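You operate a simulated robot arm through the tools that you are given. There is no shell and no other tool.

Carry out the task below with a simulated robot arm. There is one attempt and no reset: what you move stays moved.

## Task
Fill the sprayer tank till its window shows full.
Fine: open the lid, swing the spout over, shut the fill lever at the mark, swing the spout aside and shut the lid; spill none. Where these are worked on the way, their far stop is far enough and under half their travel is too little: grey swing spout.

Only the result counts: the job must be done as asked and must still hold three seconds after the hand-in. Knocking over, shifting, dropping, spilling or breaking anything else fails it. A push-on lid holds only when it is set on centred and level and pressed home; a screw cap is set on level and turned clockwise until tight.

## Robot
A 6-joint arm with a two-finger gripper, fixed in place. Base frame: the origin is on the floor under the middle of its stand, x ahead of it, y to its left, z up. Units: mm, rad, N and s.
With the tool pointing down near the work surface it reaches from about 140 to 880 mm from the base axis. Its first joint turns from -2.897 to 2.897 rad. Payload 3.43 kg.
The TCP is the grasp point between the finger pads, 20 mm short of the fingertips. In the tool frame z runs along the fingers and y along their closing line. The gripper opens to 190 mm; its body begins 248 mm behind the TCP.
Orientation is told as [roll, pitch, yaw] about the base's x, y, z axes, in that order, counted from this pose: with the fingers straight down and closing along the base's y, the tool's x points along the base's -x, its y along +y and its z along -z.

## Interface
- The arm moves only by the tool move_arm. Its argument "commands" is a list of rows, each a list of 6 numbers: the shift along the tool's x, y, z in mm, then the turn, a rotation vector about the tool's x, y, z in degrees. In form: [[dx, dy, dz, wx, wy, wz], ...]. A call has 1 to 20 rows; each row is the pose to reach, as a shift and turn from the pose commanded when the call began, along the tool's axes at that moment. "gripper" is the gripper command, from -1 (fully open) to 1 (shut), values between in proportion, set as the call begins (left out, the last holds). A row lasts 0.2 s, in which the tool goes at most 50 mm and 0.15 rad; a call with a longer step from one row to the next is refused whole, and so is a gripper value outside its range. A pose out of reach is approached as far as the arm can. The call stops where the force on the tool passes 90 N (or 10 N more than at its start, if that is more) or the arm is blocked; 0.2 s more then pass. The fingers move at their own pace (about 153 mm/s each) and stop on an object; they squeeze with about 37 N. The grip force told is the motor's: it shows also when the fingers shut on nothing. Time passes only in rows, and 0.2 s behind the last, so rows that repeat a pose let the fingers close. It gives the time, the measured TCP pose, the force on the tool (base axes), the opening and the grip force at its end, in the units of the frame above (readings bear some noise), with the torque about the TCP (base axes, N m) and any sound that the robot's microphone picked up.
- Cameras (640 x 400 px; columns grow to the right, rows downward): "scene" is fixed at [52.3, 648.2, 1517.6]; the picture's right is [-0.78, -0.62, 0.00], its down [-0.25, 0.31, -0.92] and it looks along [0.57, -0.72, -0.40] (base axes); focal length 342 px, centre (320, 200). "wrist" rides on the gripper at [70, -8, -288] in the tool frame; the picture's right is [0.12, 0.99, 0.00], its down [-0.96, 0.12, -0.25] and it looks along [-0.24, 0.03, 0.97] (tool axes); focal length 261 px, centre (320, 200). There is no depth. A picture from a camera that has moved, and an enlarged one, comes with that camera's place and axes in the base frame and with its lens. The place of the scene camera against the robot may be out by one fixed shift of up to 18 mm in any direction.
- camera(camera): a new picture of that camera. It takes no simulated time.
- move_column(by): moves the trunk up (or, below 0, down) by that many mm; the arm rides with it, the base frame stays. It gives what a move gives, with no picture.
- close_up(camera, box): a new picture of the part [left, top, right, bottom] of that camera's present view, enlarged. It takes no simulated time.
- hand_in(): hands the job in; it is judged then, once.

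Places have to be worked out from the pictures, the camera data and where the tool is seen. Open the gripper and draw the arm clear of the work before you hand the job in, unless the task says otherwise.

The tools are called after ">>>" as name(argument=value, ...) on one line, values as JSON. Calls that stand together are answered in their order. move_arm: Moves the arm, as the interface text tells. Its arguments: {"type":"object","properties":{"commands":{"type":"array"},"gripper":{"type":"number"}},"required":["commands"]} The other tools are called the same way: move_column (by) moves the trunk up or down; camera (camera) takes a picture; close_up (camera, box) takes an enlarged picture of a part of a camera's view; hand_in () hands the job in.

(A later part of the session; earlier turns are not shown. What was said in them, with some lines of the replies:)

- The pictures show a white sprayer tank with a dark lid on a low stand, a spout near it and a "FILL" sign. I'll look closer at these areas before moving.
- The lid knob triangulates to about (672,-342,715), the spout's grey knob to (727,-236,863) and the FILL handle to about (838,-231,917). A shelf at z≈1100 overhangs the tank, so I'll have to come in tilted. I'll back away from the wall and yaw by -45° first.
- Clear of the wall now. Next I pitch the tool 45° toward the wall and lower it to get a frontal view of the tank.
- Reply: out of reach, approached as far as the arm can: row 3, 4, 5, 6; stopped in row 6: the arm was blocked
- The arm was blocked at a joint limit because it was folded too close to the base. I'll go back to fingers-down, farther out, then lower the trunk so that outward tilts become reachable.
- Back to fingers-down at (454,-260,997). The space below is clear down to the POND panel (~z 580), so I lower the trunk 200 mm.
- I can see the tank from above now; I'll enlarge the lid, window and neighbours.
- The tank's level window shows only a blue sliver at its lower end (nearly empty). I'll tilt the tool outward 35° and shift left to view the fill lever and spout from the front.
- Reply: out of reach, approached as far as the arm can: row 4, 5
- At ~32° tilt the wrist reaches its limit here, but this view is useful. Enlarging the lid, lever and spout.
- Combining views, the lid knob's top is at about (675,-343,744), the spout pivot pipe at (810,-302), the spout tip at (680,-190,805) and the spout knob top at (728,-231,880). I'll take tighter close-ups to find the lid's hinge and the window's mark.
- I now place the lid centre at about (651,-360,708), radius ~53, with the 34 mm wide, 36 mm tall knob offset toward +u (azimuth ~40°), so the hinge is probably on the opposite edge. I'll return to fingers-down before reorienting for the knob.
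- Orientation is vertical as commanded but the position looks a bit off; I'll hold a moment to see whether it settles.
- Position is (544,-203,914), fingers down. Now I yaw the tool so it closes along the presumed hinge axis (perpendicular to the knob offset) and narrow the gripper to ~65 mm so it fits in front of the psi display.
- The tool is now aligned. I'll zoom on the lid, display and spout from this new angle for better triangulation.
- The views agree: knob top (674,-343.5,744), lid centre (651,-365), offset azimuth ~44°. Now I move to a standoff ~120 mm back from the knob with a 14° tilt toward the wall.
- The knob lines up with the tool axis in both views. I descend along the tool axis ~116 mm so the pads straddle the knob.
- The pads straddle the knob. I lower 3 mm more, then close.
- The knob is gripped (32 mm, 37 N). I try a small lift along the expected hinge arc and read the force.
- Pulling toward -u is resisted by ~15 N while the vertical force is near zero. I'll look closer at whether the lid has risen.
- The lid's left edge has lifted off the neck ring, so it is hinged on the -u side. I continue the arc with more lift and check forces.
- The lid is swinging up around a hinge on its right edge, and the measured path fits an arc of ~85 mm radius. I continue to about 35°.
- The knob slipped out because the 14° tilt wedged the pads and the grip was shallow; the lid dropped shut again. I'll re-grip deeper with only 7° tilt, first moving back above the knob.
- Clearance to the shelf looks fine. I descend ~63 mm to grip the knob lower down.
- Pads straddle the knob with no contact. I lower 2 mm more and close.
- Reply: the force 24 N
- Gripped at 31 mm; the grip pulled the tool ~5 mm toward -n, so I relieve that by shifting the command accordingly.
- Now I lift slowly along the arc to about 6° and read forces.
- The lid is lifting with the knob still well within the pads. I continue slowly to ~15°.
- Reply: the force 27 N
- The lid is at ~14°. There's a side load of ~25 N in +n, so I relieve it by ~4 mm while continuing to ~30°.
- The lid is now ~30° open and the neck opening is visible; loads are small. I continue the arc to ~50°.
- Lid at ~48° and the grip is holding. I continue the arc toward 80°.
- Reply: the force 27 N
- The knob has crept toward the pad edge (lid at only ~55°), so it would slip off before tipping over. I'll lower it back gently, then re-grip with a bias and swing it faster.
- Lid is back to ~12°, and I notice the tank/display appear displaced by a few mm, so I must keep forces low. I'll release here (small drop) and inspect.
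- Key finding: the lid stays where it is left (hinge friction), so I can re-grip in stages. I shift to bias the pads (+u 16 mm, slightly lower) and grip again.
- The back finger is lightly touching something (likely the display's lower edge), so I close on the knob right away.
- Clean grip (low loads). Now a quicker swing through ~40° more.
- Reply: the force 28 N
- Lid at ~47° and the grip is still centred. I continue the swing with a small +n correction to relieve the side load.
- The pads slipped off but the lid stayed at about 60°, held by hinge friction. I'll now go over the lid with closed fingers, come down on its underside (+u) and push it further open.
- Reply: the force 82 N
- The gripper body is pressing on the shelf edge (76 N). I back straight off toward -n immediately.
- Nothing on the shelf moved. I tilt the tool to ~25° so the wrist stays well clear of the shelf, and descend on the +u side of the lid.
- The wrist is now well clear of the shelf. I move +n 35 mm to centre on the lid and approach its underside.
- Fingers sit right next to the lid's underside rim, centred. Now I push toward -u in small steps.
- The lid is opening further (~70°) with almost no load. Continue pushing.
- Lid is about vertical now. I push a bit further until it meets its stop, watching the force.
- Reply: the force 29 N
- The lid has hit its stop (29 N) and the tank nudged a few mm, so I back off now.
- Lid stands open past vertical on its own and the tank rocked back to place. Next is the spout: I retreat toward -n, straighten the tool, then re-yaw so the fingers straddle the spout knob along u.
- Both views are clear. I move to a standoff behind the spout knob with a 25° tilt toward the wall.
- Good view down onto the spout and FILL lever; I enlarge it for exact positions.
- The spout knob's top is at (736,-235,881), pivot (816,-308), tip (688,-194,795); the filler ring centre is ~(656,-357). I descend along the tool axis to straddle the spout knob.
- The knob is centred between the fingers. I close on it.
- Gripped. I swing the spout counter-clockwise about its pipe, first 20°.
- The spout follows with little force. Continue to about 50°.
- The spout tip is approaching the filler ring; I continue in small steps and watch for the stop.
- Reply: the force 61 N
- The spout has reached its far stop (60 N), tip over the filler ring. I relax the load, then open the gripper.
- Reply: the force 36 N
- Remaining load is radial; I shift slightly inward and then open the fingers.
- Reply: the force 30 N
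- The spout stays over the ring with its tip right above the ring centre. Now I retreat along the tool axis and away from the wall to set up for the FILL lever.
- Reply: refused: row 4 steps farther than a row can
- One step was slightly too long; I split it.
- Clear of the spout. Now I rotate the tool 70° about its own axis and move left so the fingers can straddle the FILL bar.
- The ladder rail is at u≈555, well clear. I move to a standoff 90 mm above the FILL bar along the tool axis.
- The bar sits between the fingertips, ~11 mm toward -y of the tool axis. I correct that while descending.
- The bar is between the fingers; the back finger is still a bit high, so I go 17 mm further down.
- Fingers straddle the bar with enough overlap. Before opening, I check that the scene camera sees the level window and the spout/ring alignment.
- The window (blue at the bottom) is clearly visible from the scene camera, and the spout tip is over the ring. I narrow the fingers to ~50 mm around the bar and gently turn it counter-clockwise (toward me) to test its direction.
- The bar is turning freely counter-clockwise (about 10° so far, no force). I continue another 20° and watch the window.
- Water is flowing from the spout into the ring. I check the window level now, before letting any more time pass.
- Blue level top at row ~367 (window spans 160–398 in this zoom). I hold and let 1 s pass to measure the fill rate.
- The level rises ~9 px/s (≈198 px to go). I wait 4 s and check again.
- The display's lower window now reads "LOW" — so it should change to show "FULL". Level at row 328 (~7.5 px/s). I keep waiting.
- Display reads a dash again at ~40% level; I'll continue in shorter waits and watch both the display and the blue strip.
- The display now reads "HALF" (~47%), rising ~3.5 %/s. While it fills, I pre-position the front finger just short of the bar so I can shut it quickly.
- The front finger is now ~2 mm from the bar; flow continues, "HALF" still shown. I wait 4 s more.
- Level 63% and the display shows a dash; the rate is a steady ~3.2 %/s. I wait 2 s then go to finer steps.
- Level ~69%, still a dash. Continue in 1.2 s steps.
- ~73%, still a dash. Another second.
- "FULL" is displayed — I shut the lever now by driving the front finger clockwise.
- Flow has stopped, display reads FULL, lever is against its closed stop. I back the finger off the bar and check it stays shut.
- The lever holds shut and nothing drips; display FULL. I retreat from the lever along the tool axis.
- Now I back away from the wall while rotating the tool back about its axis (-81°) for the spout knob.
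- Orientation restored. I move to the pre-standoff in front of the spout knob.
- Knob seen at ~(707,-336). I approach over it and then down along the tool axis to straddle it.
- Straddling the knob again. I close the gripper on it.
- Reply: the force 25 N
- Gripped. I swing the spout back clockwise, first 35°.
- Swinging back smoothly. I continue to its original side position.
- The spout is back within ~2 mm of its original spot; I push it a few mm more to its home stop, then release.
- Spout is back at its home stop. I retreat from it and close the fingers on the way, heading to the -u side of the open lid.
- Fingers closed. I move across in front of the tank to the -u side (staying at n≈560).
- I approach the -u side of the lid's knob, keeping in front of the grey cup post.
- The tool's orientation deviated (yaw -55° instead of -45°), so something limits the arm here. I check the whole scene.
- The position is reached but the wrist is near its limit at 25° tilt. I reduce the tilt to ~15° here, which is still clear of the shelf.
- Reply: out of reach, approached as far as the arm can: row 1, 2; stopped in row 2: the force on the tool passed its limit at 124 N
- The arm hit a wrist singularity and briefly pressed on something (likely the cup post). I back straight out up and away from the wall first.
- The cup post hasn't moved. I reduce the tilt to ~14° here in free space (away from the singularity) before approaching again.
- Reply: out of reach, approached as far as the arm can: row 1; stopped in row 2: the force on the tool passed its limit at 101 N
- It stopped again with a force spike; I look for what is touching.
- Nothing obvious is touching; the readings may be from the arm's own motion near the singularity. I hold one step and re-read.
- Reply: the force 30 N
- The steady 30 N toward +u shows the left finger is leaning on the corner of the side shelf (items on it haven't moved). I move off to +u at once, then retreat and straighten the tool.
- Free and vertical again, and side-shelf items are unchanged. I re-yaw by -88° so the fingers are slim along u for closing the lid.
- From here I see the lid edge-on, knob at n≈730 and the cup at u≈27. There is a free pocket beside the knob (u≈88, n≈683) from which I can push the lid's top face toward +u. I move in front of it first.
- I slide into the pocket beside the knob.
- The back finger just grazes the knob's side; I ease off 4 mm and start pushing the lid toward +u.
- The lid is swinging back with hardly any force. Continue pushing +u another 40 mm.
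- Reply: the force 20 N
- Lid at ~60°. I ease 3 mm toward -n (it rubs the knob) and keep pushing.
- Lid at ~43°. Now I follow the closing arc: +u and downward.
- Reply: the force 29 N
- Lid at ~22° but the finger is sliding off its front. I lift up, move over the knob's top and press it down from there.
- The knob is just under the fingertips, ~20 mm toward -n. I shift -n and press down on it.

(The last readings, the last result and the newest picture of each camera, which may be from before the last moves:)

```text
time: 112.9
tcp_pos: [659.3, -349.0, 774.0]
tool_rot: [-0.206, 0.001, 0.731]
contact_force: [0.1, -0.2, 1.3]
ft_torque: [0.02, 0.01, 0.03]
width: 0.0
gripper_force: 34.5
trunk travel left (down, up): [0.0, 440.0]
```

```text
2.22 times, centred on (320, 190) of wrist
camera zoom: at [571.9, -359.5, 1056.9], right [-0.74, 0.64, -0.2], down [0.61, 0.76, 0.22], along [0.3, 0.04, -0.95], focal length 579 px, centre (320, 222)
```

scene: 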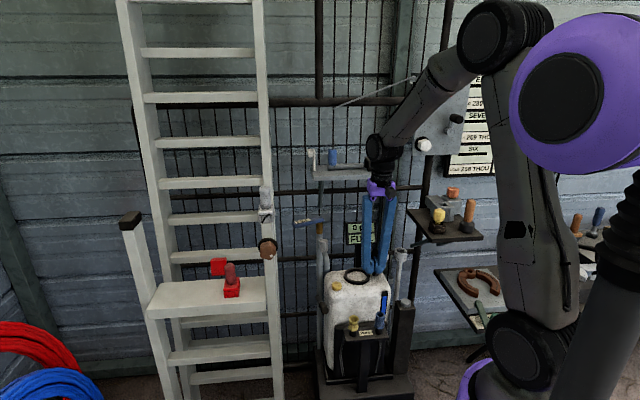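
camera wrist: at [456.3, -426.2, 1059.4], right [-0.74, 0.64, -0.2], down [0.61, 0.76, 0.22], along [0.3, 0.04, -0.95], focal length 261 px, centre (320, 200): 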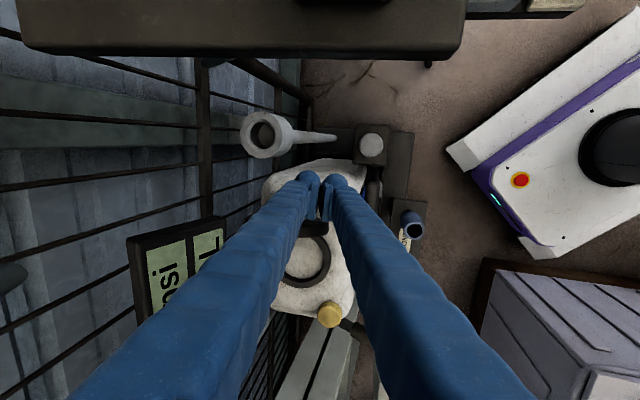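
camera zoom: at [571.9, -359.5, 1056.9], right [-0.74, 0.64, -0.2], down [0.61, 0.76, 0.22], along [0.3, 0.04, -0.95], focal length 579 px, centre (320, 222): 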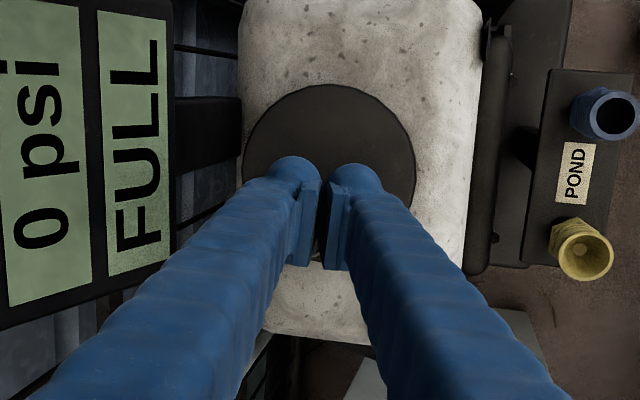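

The lid is almost shut. I keep pressing straight down in small steps until it meets the neck.

>>> move_arm(commands=[[-5, 1.2, 5.9, 0, 0, 0], [-8, 2.1, 9.8, 0, 0, 0], [-10, 2.7, 12.7, 0, 0, 0]])

>>> close_up(camera="scene", box=[330, 240, 390, 290])

```text
time: 113.7
tcp_pos: [665.6, -342.5, 764.8]
tool_rot: [-0.206, 0.001, 0.732]
contact_force: [-3.4, -2.7, 12.6]
ft_torque: [0.08, 0.08, 0.02]
width: 0.1
gripper_force: 34.2
trunk travel left (down, up): [0.0, 440.0]
```

```text
8.00 times, centred on (360, 265) of scene
camera zoom: at [52.3, 648.2, 1517.6], right [-0.78, -0.62, 0.0], down [-0.25, 0.31, -0.92], along [0.57, -0.72, -0.4], focal length 2737 px, centre (0, -320)
```

zoom: 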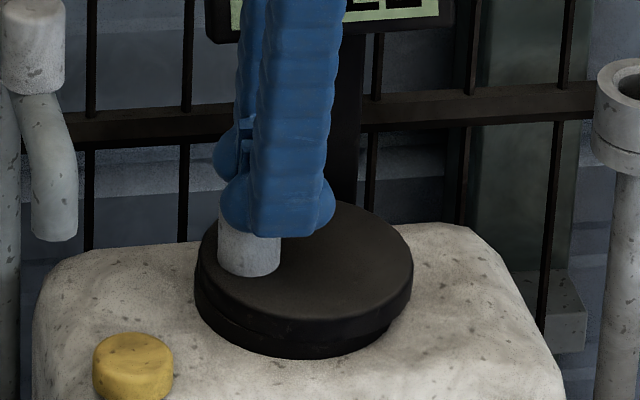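

Contact at 13 N with the knob top at its closed height. I press a little harder to seat it home.

>>> move_arm(commands=[[-2, 0.6, 2.9, 0, 0, 0], [-3, 1.2, 5.9, 0, 0, 0], [-3, 1.6, 7.8, 0, 0, 0]])

>>> close_up(camera="scene", box=[330, 240, 390, 290])

```text
time: 114.5
tcp_pos: [668.1, -340.7, 761.1]
tool_rot: [-0.216, -0.003, 0.73]
contact_force: [-14.8, -7.9, 76.9]
ft_torque: [0.66, 0.26, -0.03]
width: 0.1
gripper_force: 34.4
trunk travel left (down, up): [0.0, 440.0]
```

```text
8.00 times, centred on (360, 265) of scene
camera zoom: at [52.3, 648.2, 1517.6], right [-0.78, -0.62, 0.0], down [-0.25, 0.31, -0.92], along [0.57, -0.72, -0.4], focal length 2737 px, centre (0, -320)
```

zoom: 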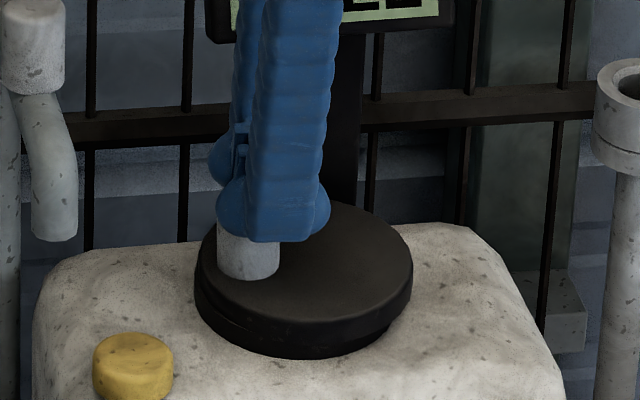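

Firmly seated (77 N). I lift off and retreat toward -n.

>>> move_arm(commands=[[0, -3, -15, 0, 0, 0], [0, -6.2, -29.4, 0, 0, 0], [0, 36, -38, 0, 0, 0], [0, 78, -47, 0, 0, 0], [0, 120, -56, 0, 0, 0], [0, 160, -65, 0, 0, 0]])

>>> camera(camera="scene")

>>> close_up(camera="scene", box=[330, 240, 390, 290])

>>> close_up(camera="scene", box=[280, 190, 420, 400])

```text
time: 115.9
tcp_pos: [554.7, -212.8, 780.8]
tool_rot: [-0.209, 0.0, 0.733]
contact_force: [0.5, -0.7, 0.4]
ft_torque: [0.07, 0.04, 0.01]
width: 0.0
gripper_force: 34.4
trunk travel left (down, up): [0.0, 440.0]
```

```text
taken
```

scene: 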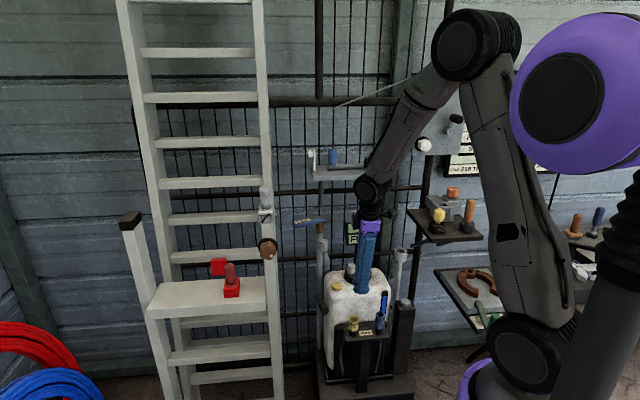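

```text
8.00 times, centred on (360, 265) of scene
camera zoom: at [52.3, 648.2, 1517.6], right [-0.78, -0.62, 0.0], down [-0.25, 0.31, -0.92], along [0.57, -0.72, -0.4], focal length 2737 px, centre (0, -320)
```

zoom: 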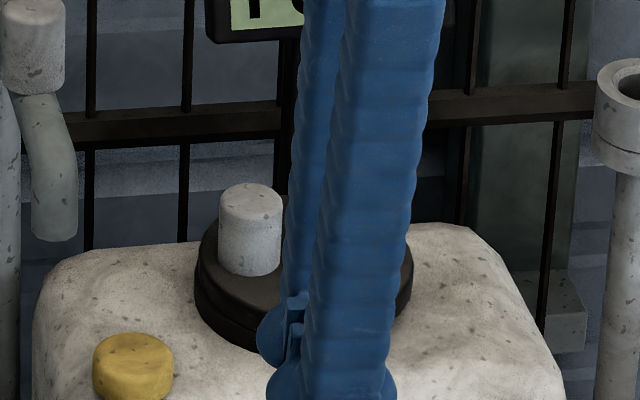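

```text
1.90 times, centred on (350, 295) of scene
camera zoom: at [52.3, 648.2, 1517.6], right [-0.78, -0.62, 0.0], down [-0.25, 0.31, -0.92], along [0.57, -0.72, -0.4], focal length 652 px, centre (263, 19)
```

zoom: 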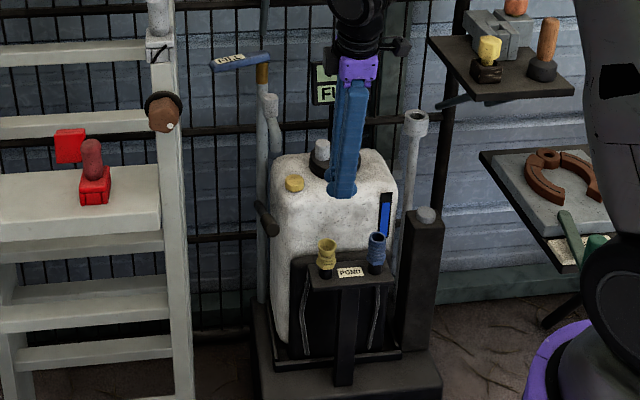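

The lid sits flat with the knob upright. I draw the arm well clear and open the gripper, then inspect everything.

>>> move_arm(commands=[[4.6, 28.5, -28.5, -2.4, 0, 0], [9.2, 57, -57, -4.8, 0, 0], [13.8, 85.4, -85.4, -7.2, 0, 0], [18.4, 114, -114, -9.6, 0, 0], [23, 142.4, -142.4, -12, 0, 0]])

>>> move_arm(commands=[[0, 0, 0, 0, 0, 0], [0, 0, 0, 0, 0, 0], [0, 0, 0, 0, 0, 0]], gripper=-1)

>>> camera(camera="scene")

>>> close_up(camera="scene", box=[330, 240, 390, 290])

>>> close_up(camera="scene", box=[280, 190, 410, 310])

>>> camera(camera="wrist")

```text
time: 117.1
tcp_pos: [425.7, -103.0, 895.2]
tool_rot: [0.005, -0.001, 0.734]
contact_force: [0.3, -0.1, 1.1]
ft_torque: [0.03, 0.03, 0.0]
width: 0.0
gripper_force: 34.2
trunk travel left (down, up): [0.0, 440.0]
```

```text
time: 117.9
tcp_pos: [426.1, -103.6, 895.3]
tool_rot: [0.002, 0.001, 0.735]
contact_force: [0.4, 0.5, 0.3]
ft_torque: [-0.03, -0.01, -0.03]
width: 190.1
gripper_force: 0.2
trunk travel left (down, up): [0.0, 440.0]
```

```text
taken
```

scene: 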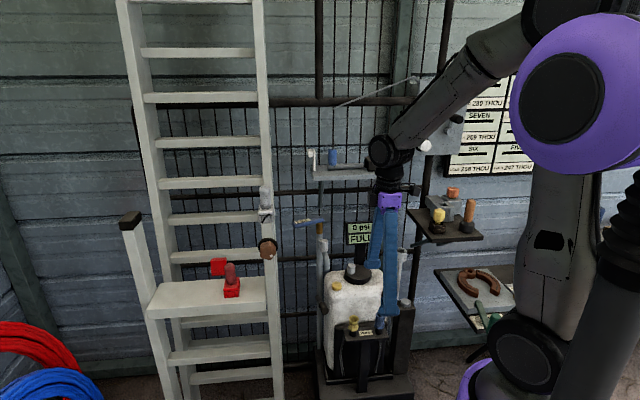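

```text
8.00 times, centred on (360, 265) of scene
camera zoom: at [52.3, 648.2, 1517.6], right [-0.78, -0.62, 0.0], down [-0.25, 0.31, -0.92], along [0.57, -0.72, -0.4], focal length 2737 px, centre (0, -320)
```

zoom: 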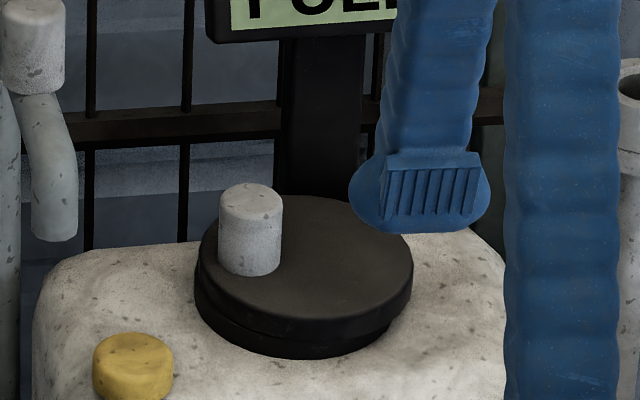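

```text
3.33 times, centred on (345, 250) of scene
camera zoom: at [52.3, 648.2, 1517.6], right [-0.78, -0.62, 0.0], down [-0.25, 0.31, -0.92], along [0.57, -0.72, -0.4], focal length 1140 px, centre (237, 33)
```

zoom: 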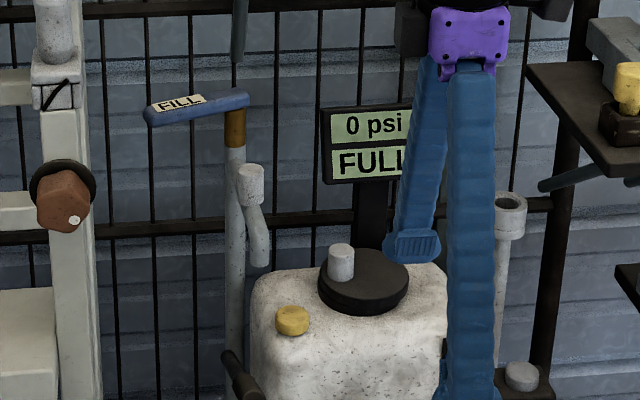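

```text
taken
camera wrist: at [379.6, -158.3, 1182.9], right [-0.75, 0.66, 0.0], down [0.64, 0.73, 0.25], along [0.16, 0.19, -0.97], focal length 261 px, centre (320, 200)
```

wrist: 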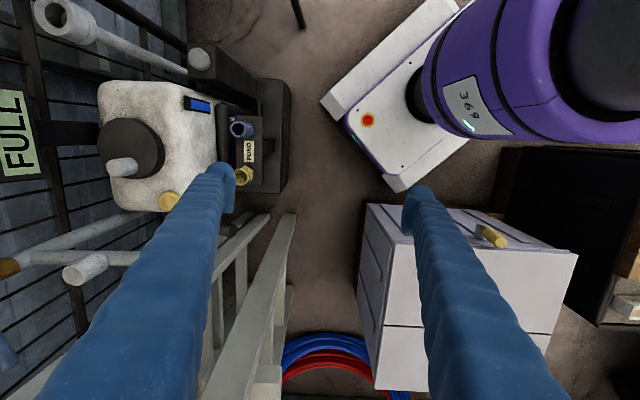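

Everything looks right: lid shut, spout aside, lever shut, display FULL. I compare the tank's placement with the early picture using the same crop, then move the arm a bit further away.

>>> close_up(camera="scene", box=[310, 240, 420, 340])

>>> move_arm(commands=[[0, 25, -20, 0, 0, 0], [0, 50, -40, 0, 0, 0], [0, 75, -60, 0, 0, 0]])

>>> close_up(camera="scene", box=[310, 240, 420, 340])

>>> camera(camera="scene")

```text
4.00 times, centred on (365, 290) of scene
camera zoom: at [52.3, 648.2, 1517.6], right [-0.78, -0.62, 0.0], down [-0.25, 0.31, -0.92], along [0.57, -0.72, -0.4], focal length 1368 px, centre (140, -160)
```

zoom: 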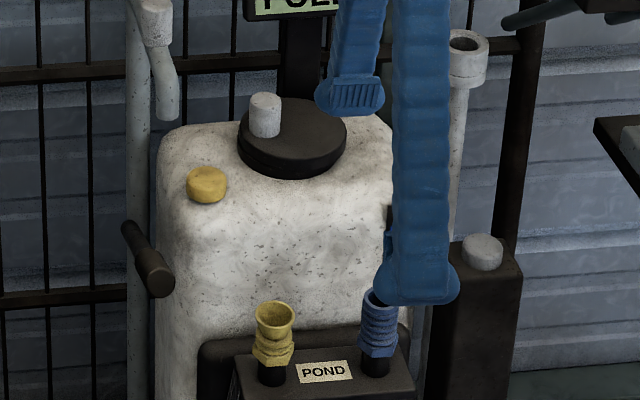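

```text
time: 118.7
tcp_pos: [377.5, -48.4, 952.3]
tool_rot: [0.005, 0.001, 0.733]
contact_force: [2.0, 0.0, -0.9]
ft_torque: [0.11, 0.5, 0.0]
width: 190.1
gripper_force: 0.1
trunk travel left (down, up): [0.0, 440.0]
```

```text
4.00 times, centred on (365, 290) of scene
camera zoom: at [52.3, 648.2, 1517.6], right [-0.78, -0.62, 0.0], down [-0.25, 0.31, -0.92], along [0.57, -0.72, -0.4], focal length 1368 px, centre (140, -160)
```

zoom: 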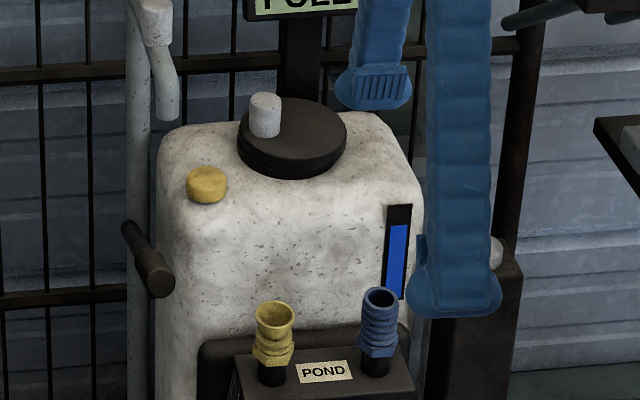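

```text
taken
```

scene: 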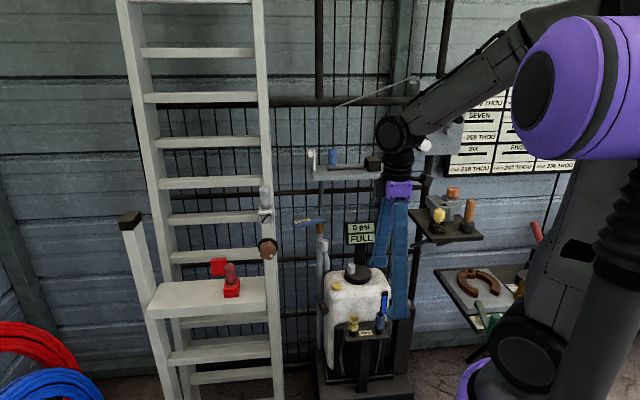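

The tank sits within ~3 mm of where it started, FILL lever and spout match their original positions, the lid is shut, display reads FULL, and the arm is clear with the gripper open. I hand in the job.

>>> hand_in()

```text
The job is handed in.
```

I handed the job in. In the last pictures the tank window reads FULL, the fill lever is shut, the spout is back at its home stop and the lid is closed. I pressed the lid down to about 77 N to seat it. I saw no water outside the filler ring.

Three things did not go cleanly:

- **Tank:** it shifted about 3 mm while I worked the lid. An early grip on the lid knob slipped off twice.
- **Bumps:** the arm pressed on the shelf above the tank (about 80 N), probably on the grey cup post (124 N peak) and on the corner of the side shelf (101 N peak). I backed off each time. As far as the pictures show, nothing moved or fell.
- **Fill level:** FULL came up when the blue strip in the tank's level window was only about three quarters of the way up. I shut the lever as soon as the display changed, rather than waiting for the strip to reach the top.

The gripper is open and the arm is clear of the work.
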